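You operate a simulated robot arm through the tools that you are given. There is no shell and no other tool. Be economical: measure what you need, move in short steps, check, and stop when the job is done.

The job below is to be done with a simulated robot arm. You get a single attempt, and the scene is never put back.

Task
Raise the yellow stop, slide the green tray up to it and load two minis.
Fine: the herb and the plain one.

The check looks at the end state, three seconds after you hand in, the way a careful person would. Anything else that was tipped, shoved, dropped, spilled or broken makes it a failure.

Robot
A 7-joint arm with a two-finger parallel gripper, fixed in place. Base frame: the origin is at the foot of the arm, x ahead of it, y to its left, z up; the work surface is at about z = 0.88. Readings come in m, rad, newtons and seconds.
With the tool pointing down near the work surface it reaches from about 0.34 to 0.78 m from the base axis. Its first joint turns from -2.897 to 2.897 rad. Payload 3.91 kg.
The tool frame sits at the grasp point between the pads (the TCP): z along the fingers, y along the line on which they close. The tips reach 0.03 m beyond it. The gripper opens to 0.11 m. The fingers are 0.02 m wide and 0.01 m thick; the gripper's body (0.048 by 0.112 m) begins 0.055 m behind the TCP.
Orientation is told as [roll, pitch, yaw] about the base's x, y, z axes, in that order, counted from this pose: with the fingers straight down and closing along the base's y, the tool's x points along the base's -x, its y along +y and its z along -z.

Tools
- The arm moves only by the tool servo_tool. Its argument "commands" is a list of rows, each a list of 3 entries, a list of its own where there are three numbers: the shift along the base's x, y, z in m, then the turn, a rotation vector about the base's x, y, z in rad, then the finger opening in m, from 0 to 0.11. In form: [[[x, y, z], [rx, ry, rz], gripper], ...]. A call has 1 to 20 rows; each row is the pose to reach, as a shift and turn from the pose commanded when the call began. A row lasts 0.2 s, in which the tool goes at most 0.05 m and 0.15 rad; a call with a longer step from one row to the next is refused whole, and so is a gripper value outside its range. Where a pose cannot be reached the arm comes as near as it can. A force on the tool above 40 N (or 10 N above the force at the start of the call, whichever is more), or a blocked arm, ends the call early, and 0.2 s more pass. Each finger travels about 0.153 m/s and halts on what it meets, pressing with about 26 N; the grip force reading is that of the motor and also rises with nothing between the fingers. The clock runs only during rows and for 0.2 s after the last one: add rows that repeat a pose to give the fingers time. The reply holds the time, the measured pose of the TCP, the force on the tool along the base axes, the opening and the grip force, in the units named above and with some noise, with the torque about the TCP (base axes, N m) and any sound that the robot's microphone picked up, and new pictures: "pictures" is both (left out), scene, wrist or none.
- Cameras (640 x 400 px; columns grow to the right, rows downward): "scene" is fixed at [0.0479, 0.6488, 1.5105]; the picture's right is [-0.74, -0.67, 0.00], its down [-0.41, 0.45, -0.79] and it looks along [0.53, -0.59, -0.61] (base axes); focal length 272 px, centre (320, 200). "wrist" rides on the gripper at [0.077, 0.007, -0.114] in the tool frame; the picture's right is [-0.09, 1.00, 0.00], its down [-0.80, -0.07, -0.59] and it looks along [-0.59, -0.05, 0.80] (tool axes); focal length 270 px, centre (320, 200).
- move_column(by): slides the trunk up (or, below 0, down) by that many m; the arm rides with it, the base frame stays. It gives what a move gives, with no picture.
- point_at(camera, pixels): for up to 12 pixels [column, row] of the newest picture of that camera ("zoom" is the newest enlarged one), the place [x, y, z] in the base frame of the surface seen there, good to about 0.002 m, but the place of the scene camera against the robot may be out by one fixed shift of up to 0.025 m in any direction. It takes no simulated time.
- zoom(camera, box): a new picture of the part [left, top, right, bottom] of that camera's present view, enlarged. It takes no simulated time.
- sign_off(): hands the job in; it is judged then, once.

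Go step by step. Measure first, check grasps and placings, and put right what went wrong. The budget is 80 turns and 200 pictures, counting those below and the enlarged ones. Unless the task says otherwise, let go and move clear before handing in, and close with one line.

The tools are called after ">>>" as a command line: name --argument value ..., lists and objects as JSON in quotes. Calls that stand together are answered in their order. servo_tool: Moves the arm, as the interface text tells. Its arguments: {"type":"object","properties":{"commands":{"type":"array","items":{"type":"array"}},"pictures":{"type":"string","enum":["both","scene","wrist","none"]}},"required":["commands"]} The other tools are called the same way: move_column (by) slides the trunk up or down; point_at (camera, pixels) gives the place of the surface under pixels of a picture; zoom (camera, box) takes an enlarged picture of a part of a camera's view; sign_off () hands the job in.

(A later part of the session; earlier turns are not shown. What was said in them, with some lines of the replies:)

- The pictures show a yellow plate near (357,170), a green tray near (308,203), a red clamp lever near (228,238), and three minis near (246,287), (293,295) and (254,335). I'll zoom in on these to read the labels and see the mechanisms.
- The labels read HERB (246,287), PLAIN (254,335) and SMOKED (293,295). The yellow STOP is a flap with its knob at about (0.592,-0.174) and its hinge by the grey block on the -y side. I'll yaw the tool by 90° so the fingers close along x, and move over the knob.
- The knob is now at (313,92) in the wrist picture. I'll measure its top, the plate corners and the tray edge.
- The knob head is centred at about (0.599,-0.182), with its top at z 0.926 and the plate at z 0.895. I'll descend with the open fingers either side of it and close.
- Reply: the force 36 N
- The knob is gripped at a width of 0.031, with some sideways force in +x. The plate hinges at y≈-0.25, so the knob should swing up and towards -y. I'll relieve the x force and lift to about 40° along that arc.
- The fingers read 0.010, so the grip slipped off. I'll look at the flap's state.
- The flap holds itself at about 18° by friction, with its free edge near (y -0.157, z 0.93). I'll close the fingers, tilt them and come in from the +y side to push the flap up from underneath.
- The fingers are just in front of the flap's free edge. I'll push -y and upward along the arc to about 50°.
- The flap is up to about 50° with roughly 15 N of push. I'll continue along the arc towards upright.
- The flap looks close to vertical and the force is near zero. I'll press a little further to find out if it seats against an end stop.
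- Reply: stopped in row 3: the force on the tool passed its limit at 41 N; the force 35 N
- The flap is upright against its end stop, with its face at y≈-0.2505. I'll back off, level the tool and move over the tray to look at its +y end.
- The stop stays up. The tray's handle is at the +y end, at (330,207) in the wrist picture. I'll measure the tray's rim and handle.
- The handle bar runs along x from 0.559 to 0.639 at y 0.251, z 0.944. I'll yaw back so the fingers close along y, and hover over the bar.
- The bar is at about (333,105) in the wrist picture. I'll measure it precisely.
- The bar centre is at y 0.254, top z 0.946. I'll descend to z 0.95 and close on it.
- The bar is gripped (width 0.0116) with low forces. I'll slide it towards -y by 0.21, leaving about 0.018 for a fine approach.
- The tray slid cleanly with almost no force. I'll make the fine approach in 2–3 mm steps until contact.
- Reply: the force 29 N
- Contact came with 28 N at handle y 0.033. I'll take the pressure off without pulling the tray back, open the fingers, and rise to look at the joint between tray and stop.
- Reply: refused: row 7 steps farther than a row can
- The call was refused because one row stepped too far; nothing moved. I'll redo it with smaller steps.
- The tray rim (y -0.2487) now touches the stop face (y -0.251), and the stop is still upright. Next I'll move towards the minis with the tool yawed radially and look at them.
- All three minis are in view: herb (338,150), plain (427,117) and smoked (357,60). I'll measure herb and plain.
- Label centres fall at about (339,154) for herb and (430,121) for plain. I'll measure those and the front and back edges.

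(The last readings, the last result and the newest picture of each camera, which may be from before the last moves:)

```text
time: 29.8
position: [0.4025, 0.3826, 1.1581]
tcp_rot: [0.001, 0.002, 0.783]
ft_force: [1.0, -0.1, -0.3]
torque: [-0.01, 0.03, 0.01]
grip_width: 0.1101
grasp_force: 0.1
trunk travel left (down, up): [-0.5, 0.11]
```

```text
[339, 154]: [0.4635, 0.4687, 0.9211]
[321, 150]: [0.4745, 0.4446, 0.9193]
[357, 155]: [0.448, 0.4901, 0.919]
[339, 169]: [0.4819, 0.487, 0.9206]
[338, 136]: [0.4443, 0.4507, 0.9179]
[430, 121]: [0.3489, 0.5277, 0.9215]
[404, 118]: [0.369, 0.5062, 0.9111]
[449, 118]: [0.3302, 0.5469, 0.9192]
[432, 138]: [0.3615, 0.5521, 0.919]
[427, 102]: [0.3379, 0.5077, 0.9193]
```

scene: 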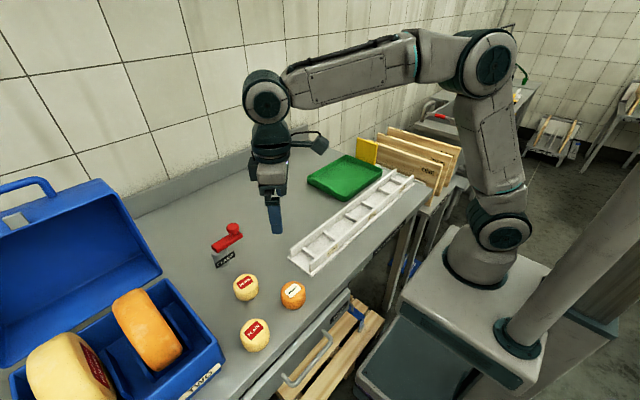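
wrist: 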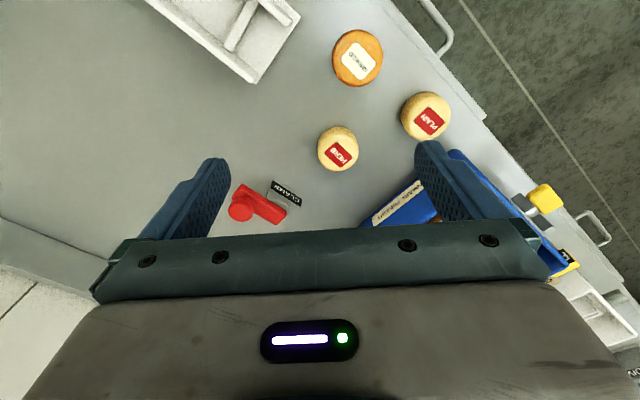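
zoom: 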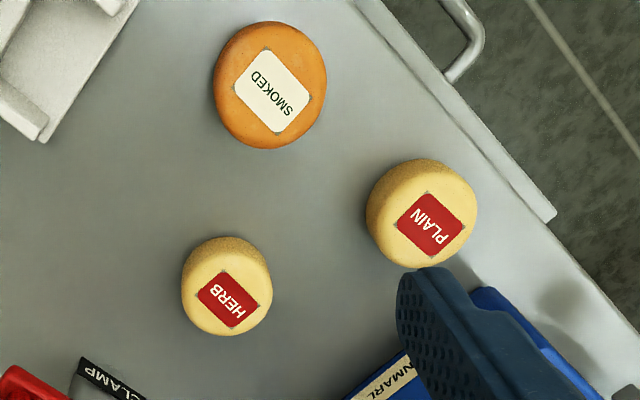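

Herb is centred at (0.4625,0.468) and plain at (0.3495,0.528), tops at z 0.921, about 0.055–0.058 wide. I'll descend on the herb in two stages and grasp it.

>>> servo_tool --commands '[[[0.02, 0.028, -0.02], [0, 0, 0], 0.1], [[0.04, 0.056, -0.04], [0, 0, 0], 0.1], [[0.06, 0.0857, -0.06], [0, 0, 0], 0.1], [[0.06, 0.0857, -0.1], [0, 0, 0], 0.1], [[0.06, 0.0857, -0.14], [0, 0, 0], 0.1], [[0.06, 0.0857, -0.17], [0, 0, 0], 0.1], [[0.06, 0.0857, -0.17], [0, 0, 0], 0.1]]' --pictures "wrist"

```text
time: 31.4
position: [0.4618, 0.4683, 0.9896]
tcp_rot: [0.001, 0.003, 0.786]
ft_force: [0.3, 1.0, 0.2]
torque: [0.03, -0.01, 0.04]
grip_width: 0.1001
grasp_force: 0.0
trunk travel left (down, up): [-0.5, 0.11]
```

wrist: 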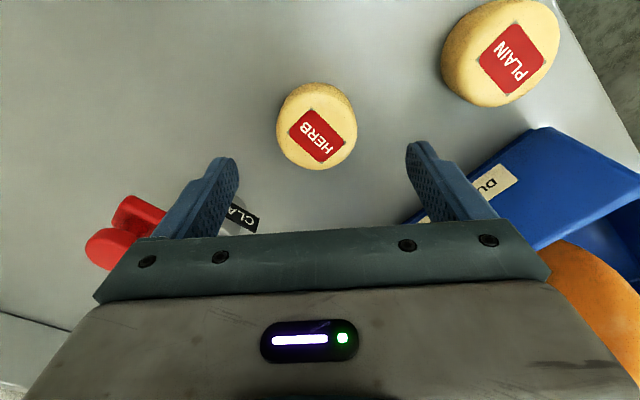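

The left finger looks near the CLAMP tag, so I'll check the clearance and the herb's position before going down.

>>> point_at --camera "wrist" --pixels '[[317, 136], [277, 130], [356, 130], [316, 166], [316, 100], [255, 222], [235, 218], [130, 225], [420, 218]]'

```text
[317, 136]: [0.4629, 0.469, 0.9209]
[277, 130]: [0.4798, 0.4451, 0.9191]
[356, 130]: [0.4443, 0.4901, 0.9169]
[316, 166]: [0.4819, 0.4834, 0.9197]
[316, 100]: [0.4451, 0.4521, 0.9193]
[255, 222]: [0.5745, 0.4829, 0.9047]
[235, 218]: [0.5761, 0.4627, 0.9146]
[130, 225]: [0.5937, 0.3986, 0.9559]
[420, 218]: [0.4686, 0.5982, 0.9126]
```

Clearances are at least 0.06 m and the herb is centred. I'll descend and close.

>>> servo_tool --commands '[[[0.0008, 0, -0.03], [0, 0, 0], 0.1], [[0.0008, 0, -0.06], [0, 0, 0], 0.1], [[0.0008, 0, -0.075], [0, 0, 0], 0.1], [[0.0008, 0, -0.075], [0, 0, 0], 0.07], [[0.0008, 0, -0.075], [0, 0, 0], 0.05], [[0.0008, 0, -0.075], [0, 0, 0], 0.045], [[0.0008, 0, -0.075], [0, 0, 0], 0.045]]' --pictures "wrist"

```text
time: 33.0
position: [0.4634, 0.4676, 0.9139]
tcp_rot: [0.001, 0.003, 0.788]
ft_force: [-0.4, 0.5, -0.5]
torque: [0.02, 0.01, 0.0]
grip_width: 0.0596
grasp_force: 26.1
trunk travel left (down, up): [-0.5, 0.11]
```

wrist: 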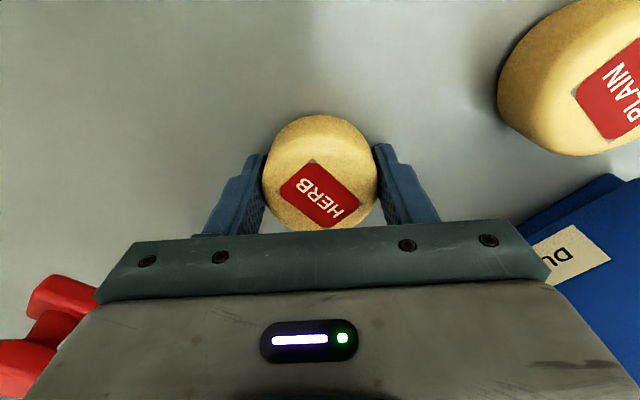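

The herb is held (width 0.0596, 26 N). I'll lift it and carry it to above the tray's stop end at (0.60,-0.15), turning back to yaw 0.

>>> servo_tool --commands '[[[0, 0, 0.03], [0, 0, 0], 0.045], [[0, 0, 0.075], [0, 0, 0], 0.045], [[0, 0, 0.12], [0, 0, 0], 0.045], [[0, -0.01, 0.16], [0, 0, -0.05], 0.045], [[0.008, -0.045, 0.19], [0, 0, -0.1], 0.045], [[0.016, -0.085, 0.19], [0, 0, -0.15], 0.045], [[0.024, -0.125, 0.19], [0, 0, -0.2], 0.045], [[0.032, -0.165, 0.19], [0, 0, -0.25], 0.045], [[0.04, -0.205, 0.19], [0, 0, -0.3], 0.045], [[0.05, -0.245, 0.19], [0, 0, -0.35], 0.045], [[0.06, -0.285, 0.19], [0, 0, -0.4], 0.045], [[0.07, -0.325, 0.19], [0, 0, -0.45], 0.045], [[0.08, -0.365, 0.19], [0, 0, -0.5], 0.045], [[0.09, -0.405, 0.19], [0, 0, -0.55], 0.045], [[0.1, -0.445, 0.19], [0, 0, -0.6], 0.045], [[0.11, -0.485, 0.19], [0, 0, -0.65], 0.045], [[0.12, -0.525, 0.19], [0, 0, -0.7], 0.045], [[0.13, -0.565, 0.19], [0, 0, -0.75], 0.045], [[0.137, -0.6, 0.19], [0, 0, -0.787], 0.045], [[0.137, -0.616, 0.19], [0, 0, -0.787], 0.045]]'

```text
time: 37.2
position: [0.6004, -0.1431, 1.1038]
tcp_rot: [0.001, 0.003, -0.001]
ft_force: [0.1, -0.3, -1.2]
torque: [-0.03, 0.03, -0.02]
grip_width: 0.0597
grasp_force: 25.8
trunk travel left (down, up): [-0.5, 0.11]
```

scene: 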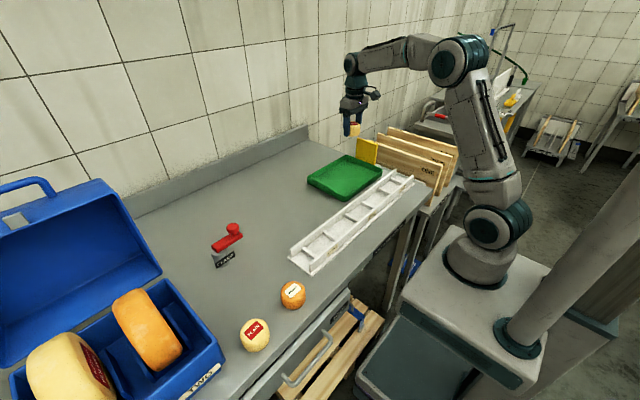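
wrist: 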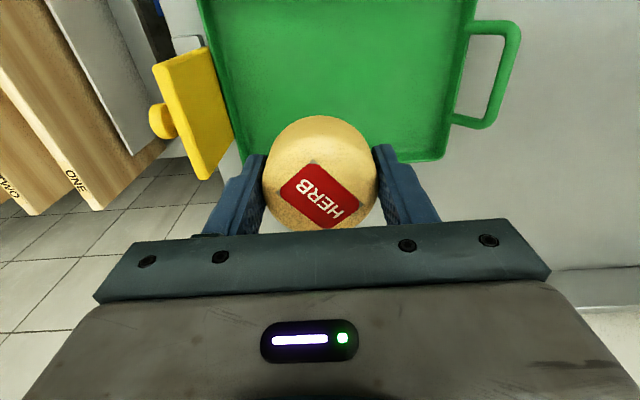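

The herb is above the tray at (0.600,-0.143). I'll lower it to the tray floor (TCP z≈0.922), release, and rise straight up.

>>> servo_tool --commands '[[[0, -0.004, -0.04], [0, 0, 0], 0.045], [[0, -0.004, -0.08], [0, 0, 0], 0.045], [[0, -0.004, -0.12], [0, 0, 0], 0.045], [[0, -0.004, -0.15], [0, 0, 0], 0.045], [[0, -0.004, -0.17], [0, 0, 0], 0.045], [[0, -0.004, -0.178], [0, 0, 0], 0.045], [[0, -0.004, -0.182], [0, 0, 0], 0.045], [[0, -0.004, -0.182], [0, 0, 0], 0.045], [[0, -0.004, -0.182], [0, 0, 0], 0.065], [[0, -0.004, -0.182], [0, 0, 0], 0.085], [[0, -0.004, -0.182], [0, 0, 0], 0.085], [[0, -0.004, -0.15], [0, 0, 0], 0.085], [[0, -0.004, -0.11], [0, 0, 0], 0.085], [[0, -0.004, -0.07], [0, 0, 0], 0.085], [[0, -0.004, -0.03], [0, 0, 0], 0.1], [[0, -0.004, 0.01], [0, 0, 0], 0.11]]'

```text
time: 40.6
position: [0.6033, -0.1499, 1.1175]
tcp_rot: [0.001, 0.003, -0.003]
ft_force: [-0.2, 0.3, 0.1]
torque: [-0.03, -0.05, 0.02]
grip_width: 0.11
grasp_force: 0.1
trunk travel left (down, up): [-0.5, 0.11]
```

scene: 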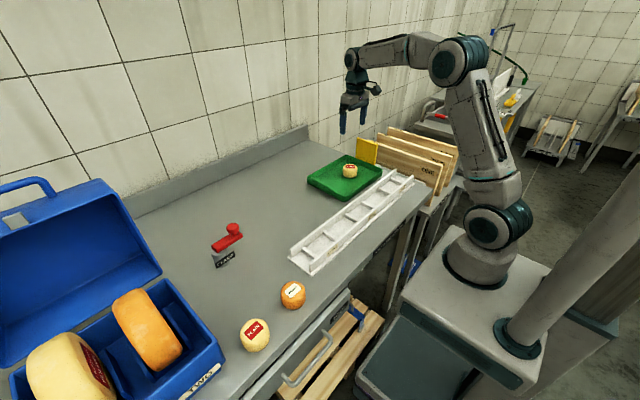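
wrist: 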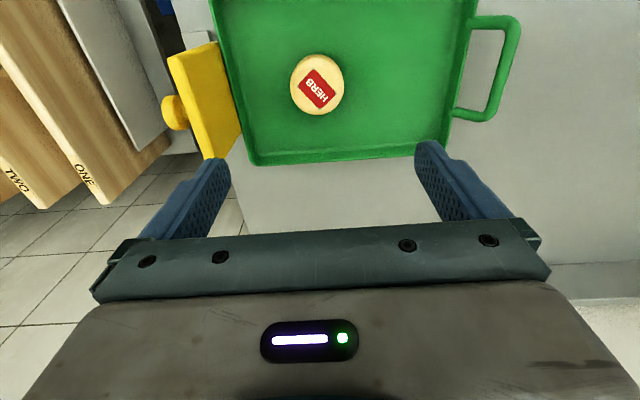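

The herb stands in the tray and the stop is still up. Now I'll go over to the plain mini.

>>> servo_tool --commands '[[[-0.013, 0.034, 0], [0, 0, 0.04], 0.11], [[-0.026, 0.07, 0], [0, 0, 0.08], 0.11], [[-0.039, 0.106, 0], [0, 0, 0.12], 0.11], [[-0.052, 0.142, 0], [0, 0, 0.16], 0.11], [[-0.065, 0.178, 0], [0, 0, 0.2], 0.11], [[-0.078, 0.214, 0], [0, 0, 0.24], 0.11], [[-0.092, 0.25, 0], [0, 0, 0.28], 0.11], [[-0.106, 0.286, 0], [0, 0, 0.32], 0.11], [[-0.12, 0.322, 0], [0, 0, 0.36], 0.11], [[-0.134, 0.358, 0], [0, 0, 0.4], 0.11], [[-0.148, 0.394, 0], [0, 0, 0.44], 0.11], [[-0.162, 0.43, 0], [0, 0, 0.48], 0.11], [[-0.176, 0.466, 0], [0, 0, 0.52], 0.11], [[-0.19, 0.502, 0], [0, 0, 0.57], 0.11], [[-0.204, 0.538, 0], [0, 0, 0.62], 0.11], [[-0.218, 0.574, 0], [0, 0, 0.67], 0.11], [[-0.232, 0.61, 0], [0, 0, 0.72], 0.11], [[-0.244, 0.646, 0], [0, 0, 0.77], 0.11], [[-0.254, 0.678, -0.02], [0, 0, 0.788], 0.11], [[-0.254, 0.678, -0.04], [0, 0, 0.788], 0.11]]'

```text
time: 44.8
position: [0.3445, 0.5279, 1.0753]
tcp_rot: [-0.001, 0.004, 0.786]
ft_force: [0.0, 1.0, -0.4]
torque: [0.02, -0.03, -0.02]
grip_width: 0.1099
grasp_force: 0.1
trunk travel left (down, up): [-0.5, 0.11]
```

scene: 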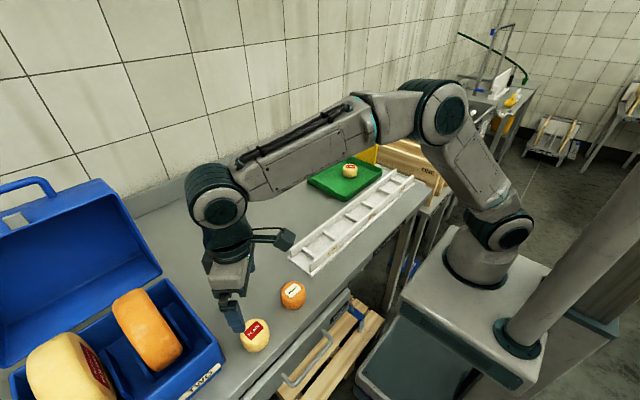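
wrist: 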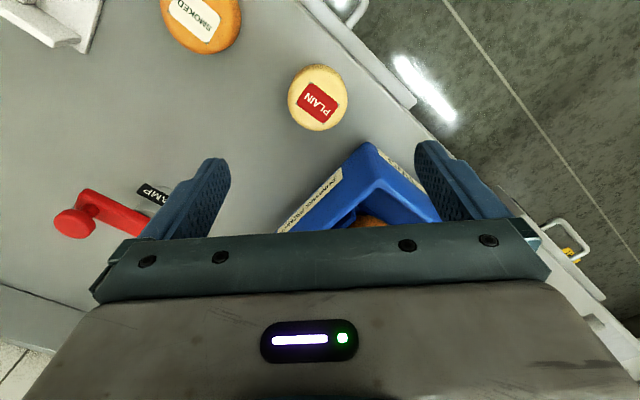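

The plain mini is at (318,97), and the blue box's corner at (368,148) is nearby. I'll measure both before descending.

>>> point_at --camera "wrist" --pixels '[[318, 101], [289, 95], [347, 97], [318, 122], [317, 80], [368, 145], [335, 170], [405, 175], [280, 230], [372, 142]]'

>>> zoom --camera "scene" --box '[160, 240, 320, 400]'

```text
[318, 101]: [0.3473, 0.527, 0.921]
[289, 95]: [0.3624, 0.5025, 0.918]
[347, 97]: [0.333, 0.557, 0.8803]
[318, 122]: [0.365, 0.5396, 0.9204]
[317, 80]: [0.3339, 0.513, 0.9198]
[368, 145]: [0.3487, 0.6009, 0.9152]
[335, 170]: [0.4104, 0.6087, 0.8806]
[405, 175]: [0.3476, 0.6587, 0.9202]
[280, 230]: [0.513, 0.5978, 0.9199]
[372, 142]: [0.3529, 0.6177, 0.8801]
```

```text
2.50 times, centred on (240, 320) of scene
```

zoom: 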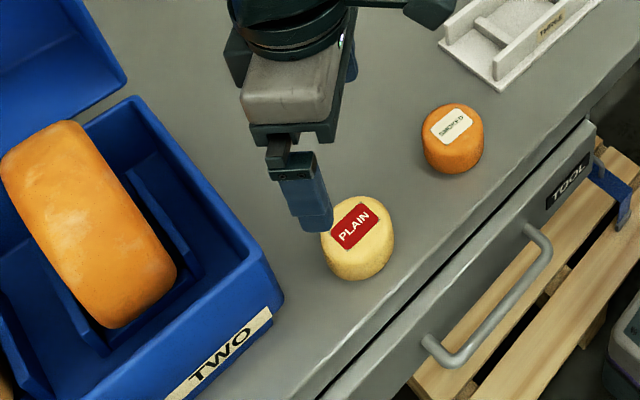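

The plain mini is centred at (0.349,0.5265), and the box (y ≥ 0.60, x ≥ 0.345) clears the far finger. I'll descend with an opening of 0.085 and grasp.

>>> servo_tool --commands '[[[0.004, -0.0012, -0.03], [0, 0, 0], 0.085], [[0.004, -0.0012, -0.07], [0, 0, 0], 0.085], [[0.004, -0.0012, -0.11], [0, 0, 0], 0.085], [[0.004, -0.0012, -0.14], [0, 0, 0], 0.085], [[0.004, -0.0012, -0.161], [0, 0, 0], 0.085], [[0.004, -0.0012, -0.161], [0, 0, 0], 0.065], [[0.004, -0.0012, -0.161], [0, 0, 0], 0.045], [[0.004, -0.0012, -0.161], [0, 0, 0], 0.045], [[0.004, -0.0012, -0.161], [0, 0, 0], 0.045]]' --pictures "wrist"

```text
time: 46.8
position: [0.3504, 0.5253, 0.9154]
tcp_rot: [0.003, 0.004, 0.785]
ft_force: [-0.1, -0.3, -0.1]
torque: [0.01, -0.04, 0.02]
grip_width: 0.0593
grasp_force: 26.5
trunk travel left (down, up): [-0.5, 0.11]
```

wrist: 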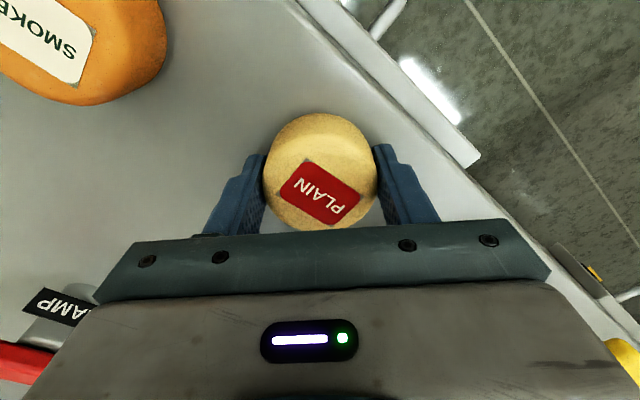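

The plain mini is held (width 0.0593). I'll lift it and carry it at the same yaw to above the other half of the tray, (0.60,-0.062); the diagonal fingers keep clear of the herb and the rim.

>>> servo_tool --commands '[[[0, 0, 0.03], [0, 0, 0], 0.045], [[0, 0, 0.075], [0, 0, 0], 0.045], [[0, 0, 0.12], [0, 0, 0], 0.045], [[0.005, -0.012, 0.165], [0, 0, 0], 0.045], [[0.02, -0.047, 0.19], [0, 0, 0], 0.045], [[0.037, -0.087, 0.19], [0, 0, 0], 0.045], [[0.054, -0.127, 0.19], [0, 0, 0], 0.045], [[0.071, -0.167, 0.19], [0, 0, 0], 0.045], [[0.088, -0.207, 0.19], [0, 0, 0], 0.045], [[0.105, -0.247, 0.19], [0, 0, 0], 0.045], [[0.122, -0.287, 0.19], [0, 0, 0], 0.045], [[0.139, -0.327, 0.19], [0, 0, 0], 0.045], [[0.156, -0.367, 0.19], [0, 0, 0], 0.045], [[0.173, -0.407, 0.19], [0, 0, 0], 0.045], [[0.19, -0.447, 0.19], [0, 0, 0], 0.045], [[0.207, -0.487, 0.19], [0, 0, 0], 0.045], [[0.224, -0.525, 0.19], [0, 0, 0], 0.045], [[0.238, -0.557, 0.19], [0, 0, 0], 0.045], [[0.25, -0.587, 0.19], [0, 0, 0], 0.045], [[0.25, -0.587, 0.18], [0, 0, 0], 0.045]]'

```text
time: 51.0
position: [0.5995, -0.0622, 1.0939]
tcp_rot: [0.001, 0.005, 0.786]
ft_force: [0.5, -0.5, -1.0]
torque: [0.02, 0.02, -0.01]
grip_width: 0.0594
grasp_force: 25.8
trunk travel left (down, up): [-0.5, 0.11]
```

scene: 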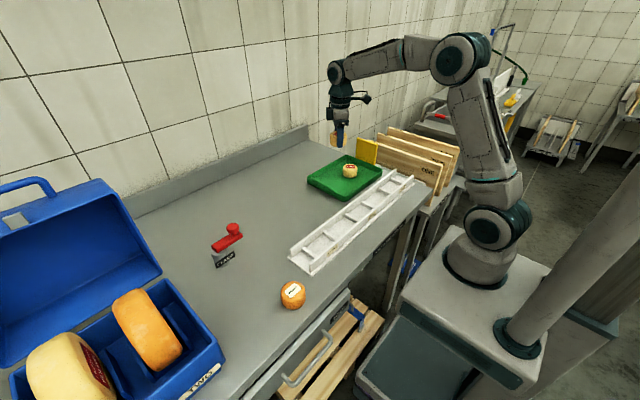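
wrist: 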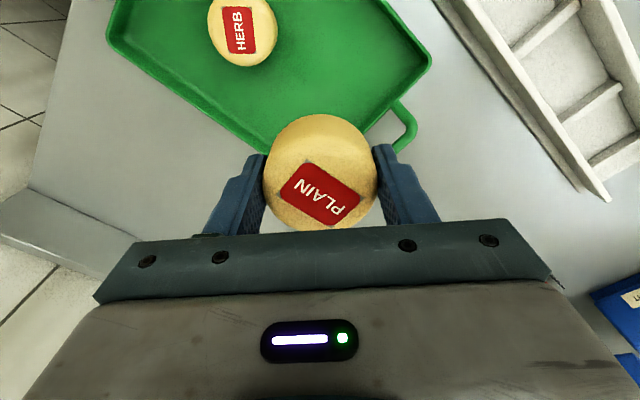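

The plain mini is above the tray. I'll lower it to TCP z≈0.9225, release and rise.

>>> servo_tool --commands '[[[0, 0, -0.04], [0, 0, 0], 0.045], [[0, 0, -0.08], [0, 0, 0], 0.045], [[0, 0, -0.12], [0, 0, 0], 0.045], [[0, 0, -0.15], [0, 0, 0], 0.045], [[0, 0, -0.165], [0, 0, 0], 0.045], [[0, 0, -0.171], [0, 0, 0], 0.045], [[0, 0, -0.171], [0, 0, 0], 0.045], [[0, 0, -0.171], [0, 0, 0], 0.06], [[0, 0, -0.171], [0, 0, 0], 0.08], [[0, 0, -0.171], [0, 0, 0], 0.08], [[0, 0, -0.14], [0, 0, 0], 0.08], [[0, 0, -0.1], [0, 0, 0], 0.08], [[0, 0, -0.06], [0, 0, 0], 0.08], [[0, 0, -0.02], [0, 0, 0], 0.08], [[-0.02, 0.02, 0.01], [0, 0, 0], 0.08], [[-0.05, 0.05, 0.03], [0, 0, 0], 0.08], [[-0.08, 0.08, 0.04], [0, 0, 0], 0.08]]'

>>> zoom --camera "scene" --box '[290, 130, 410, 220]'

```text
time: 54.6
position: [0.5204, 0.0159, 1.1334]
tcp_rot: [0.002, 0.003, 0.789]
ft_force: [-0.4, 0.1, 0.6]
torque: [-0.02, 0.01, 0.0]
grip_width: 0.08
grasp_force: 0.0
trunk travel left (down, up): [-0.5, 0.11]
```

scene: 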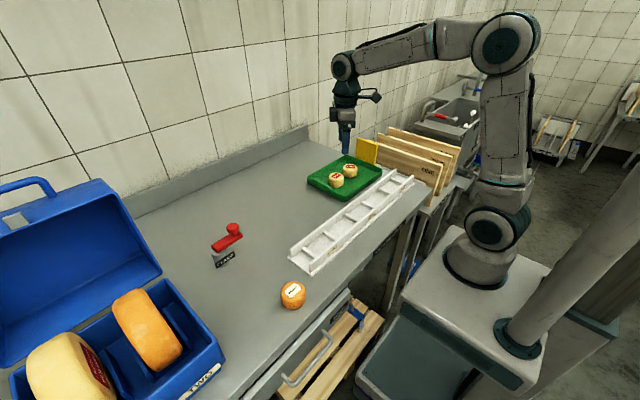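
wrist: 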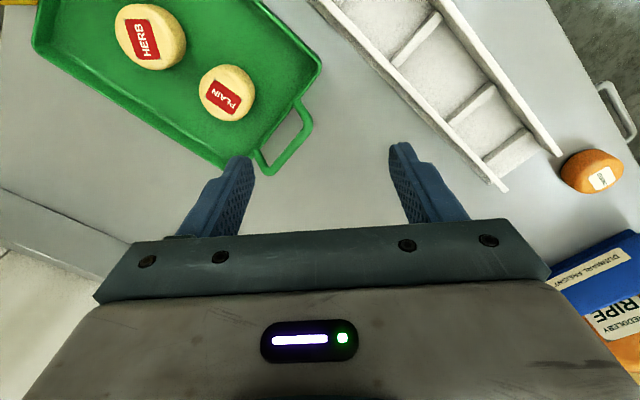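

```text
4.44 times, centred on (350, 175) of scene
```

zoom: 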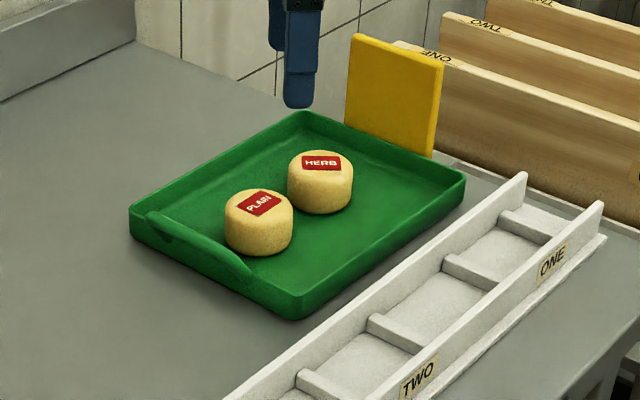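

Both minis stand in the tray, the stop is up, and the smoked mini, clamp and rack are where they were. One last check that the tray is still against the stop.

>>> zoom --camera "scene" --box '[345, 130, 395, 180]'

>>> point_at --camera "scene" --pixels '[[366, 155], [366, 161], [370, 162], [374, 165], [362, 158], [372, 155], [385, 167]]'

```text
8.00 times, centred on (370, 155) of scene
```

zoom: 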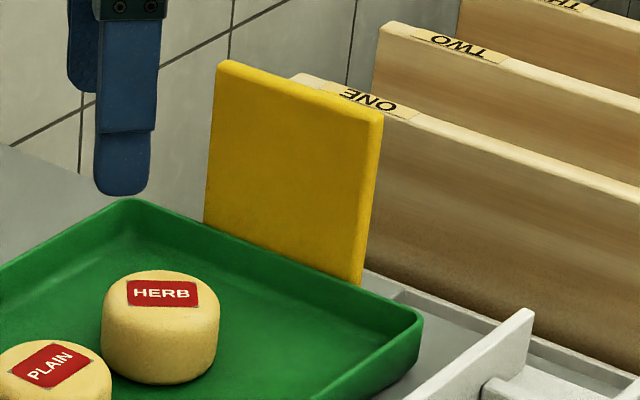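

```text
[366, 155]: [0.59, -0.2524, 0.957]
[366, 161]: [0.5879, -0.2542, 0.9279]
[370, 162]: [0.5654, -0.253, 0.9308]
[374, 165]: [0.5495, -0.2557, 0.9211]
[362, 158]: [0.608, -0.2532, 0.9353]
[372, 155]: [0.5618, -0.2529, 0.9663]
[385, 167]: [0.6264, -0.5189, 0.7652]
```

The stop is upright with its face at y≈-0.253, the tray's rim is against it, and both minis stand inside with the arm clear, so I'm handing in.

>>> sign_off

```text
The job is handed in.
```

The yellow stop is raised, the green tray is up against it, and the herb and plain minis are standing in the tray.
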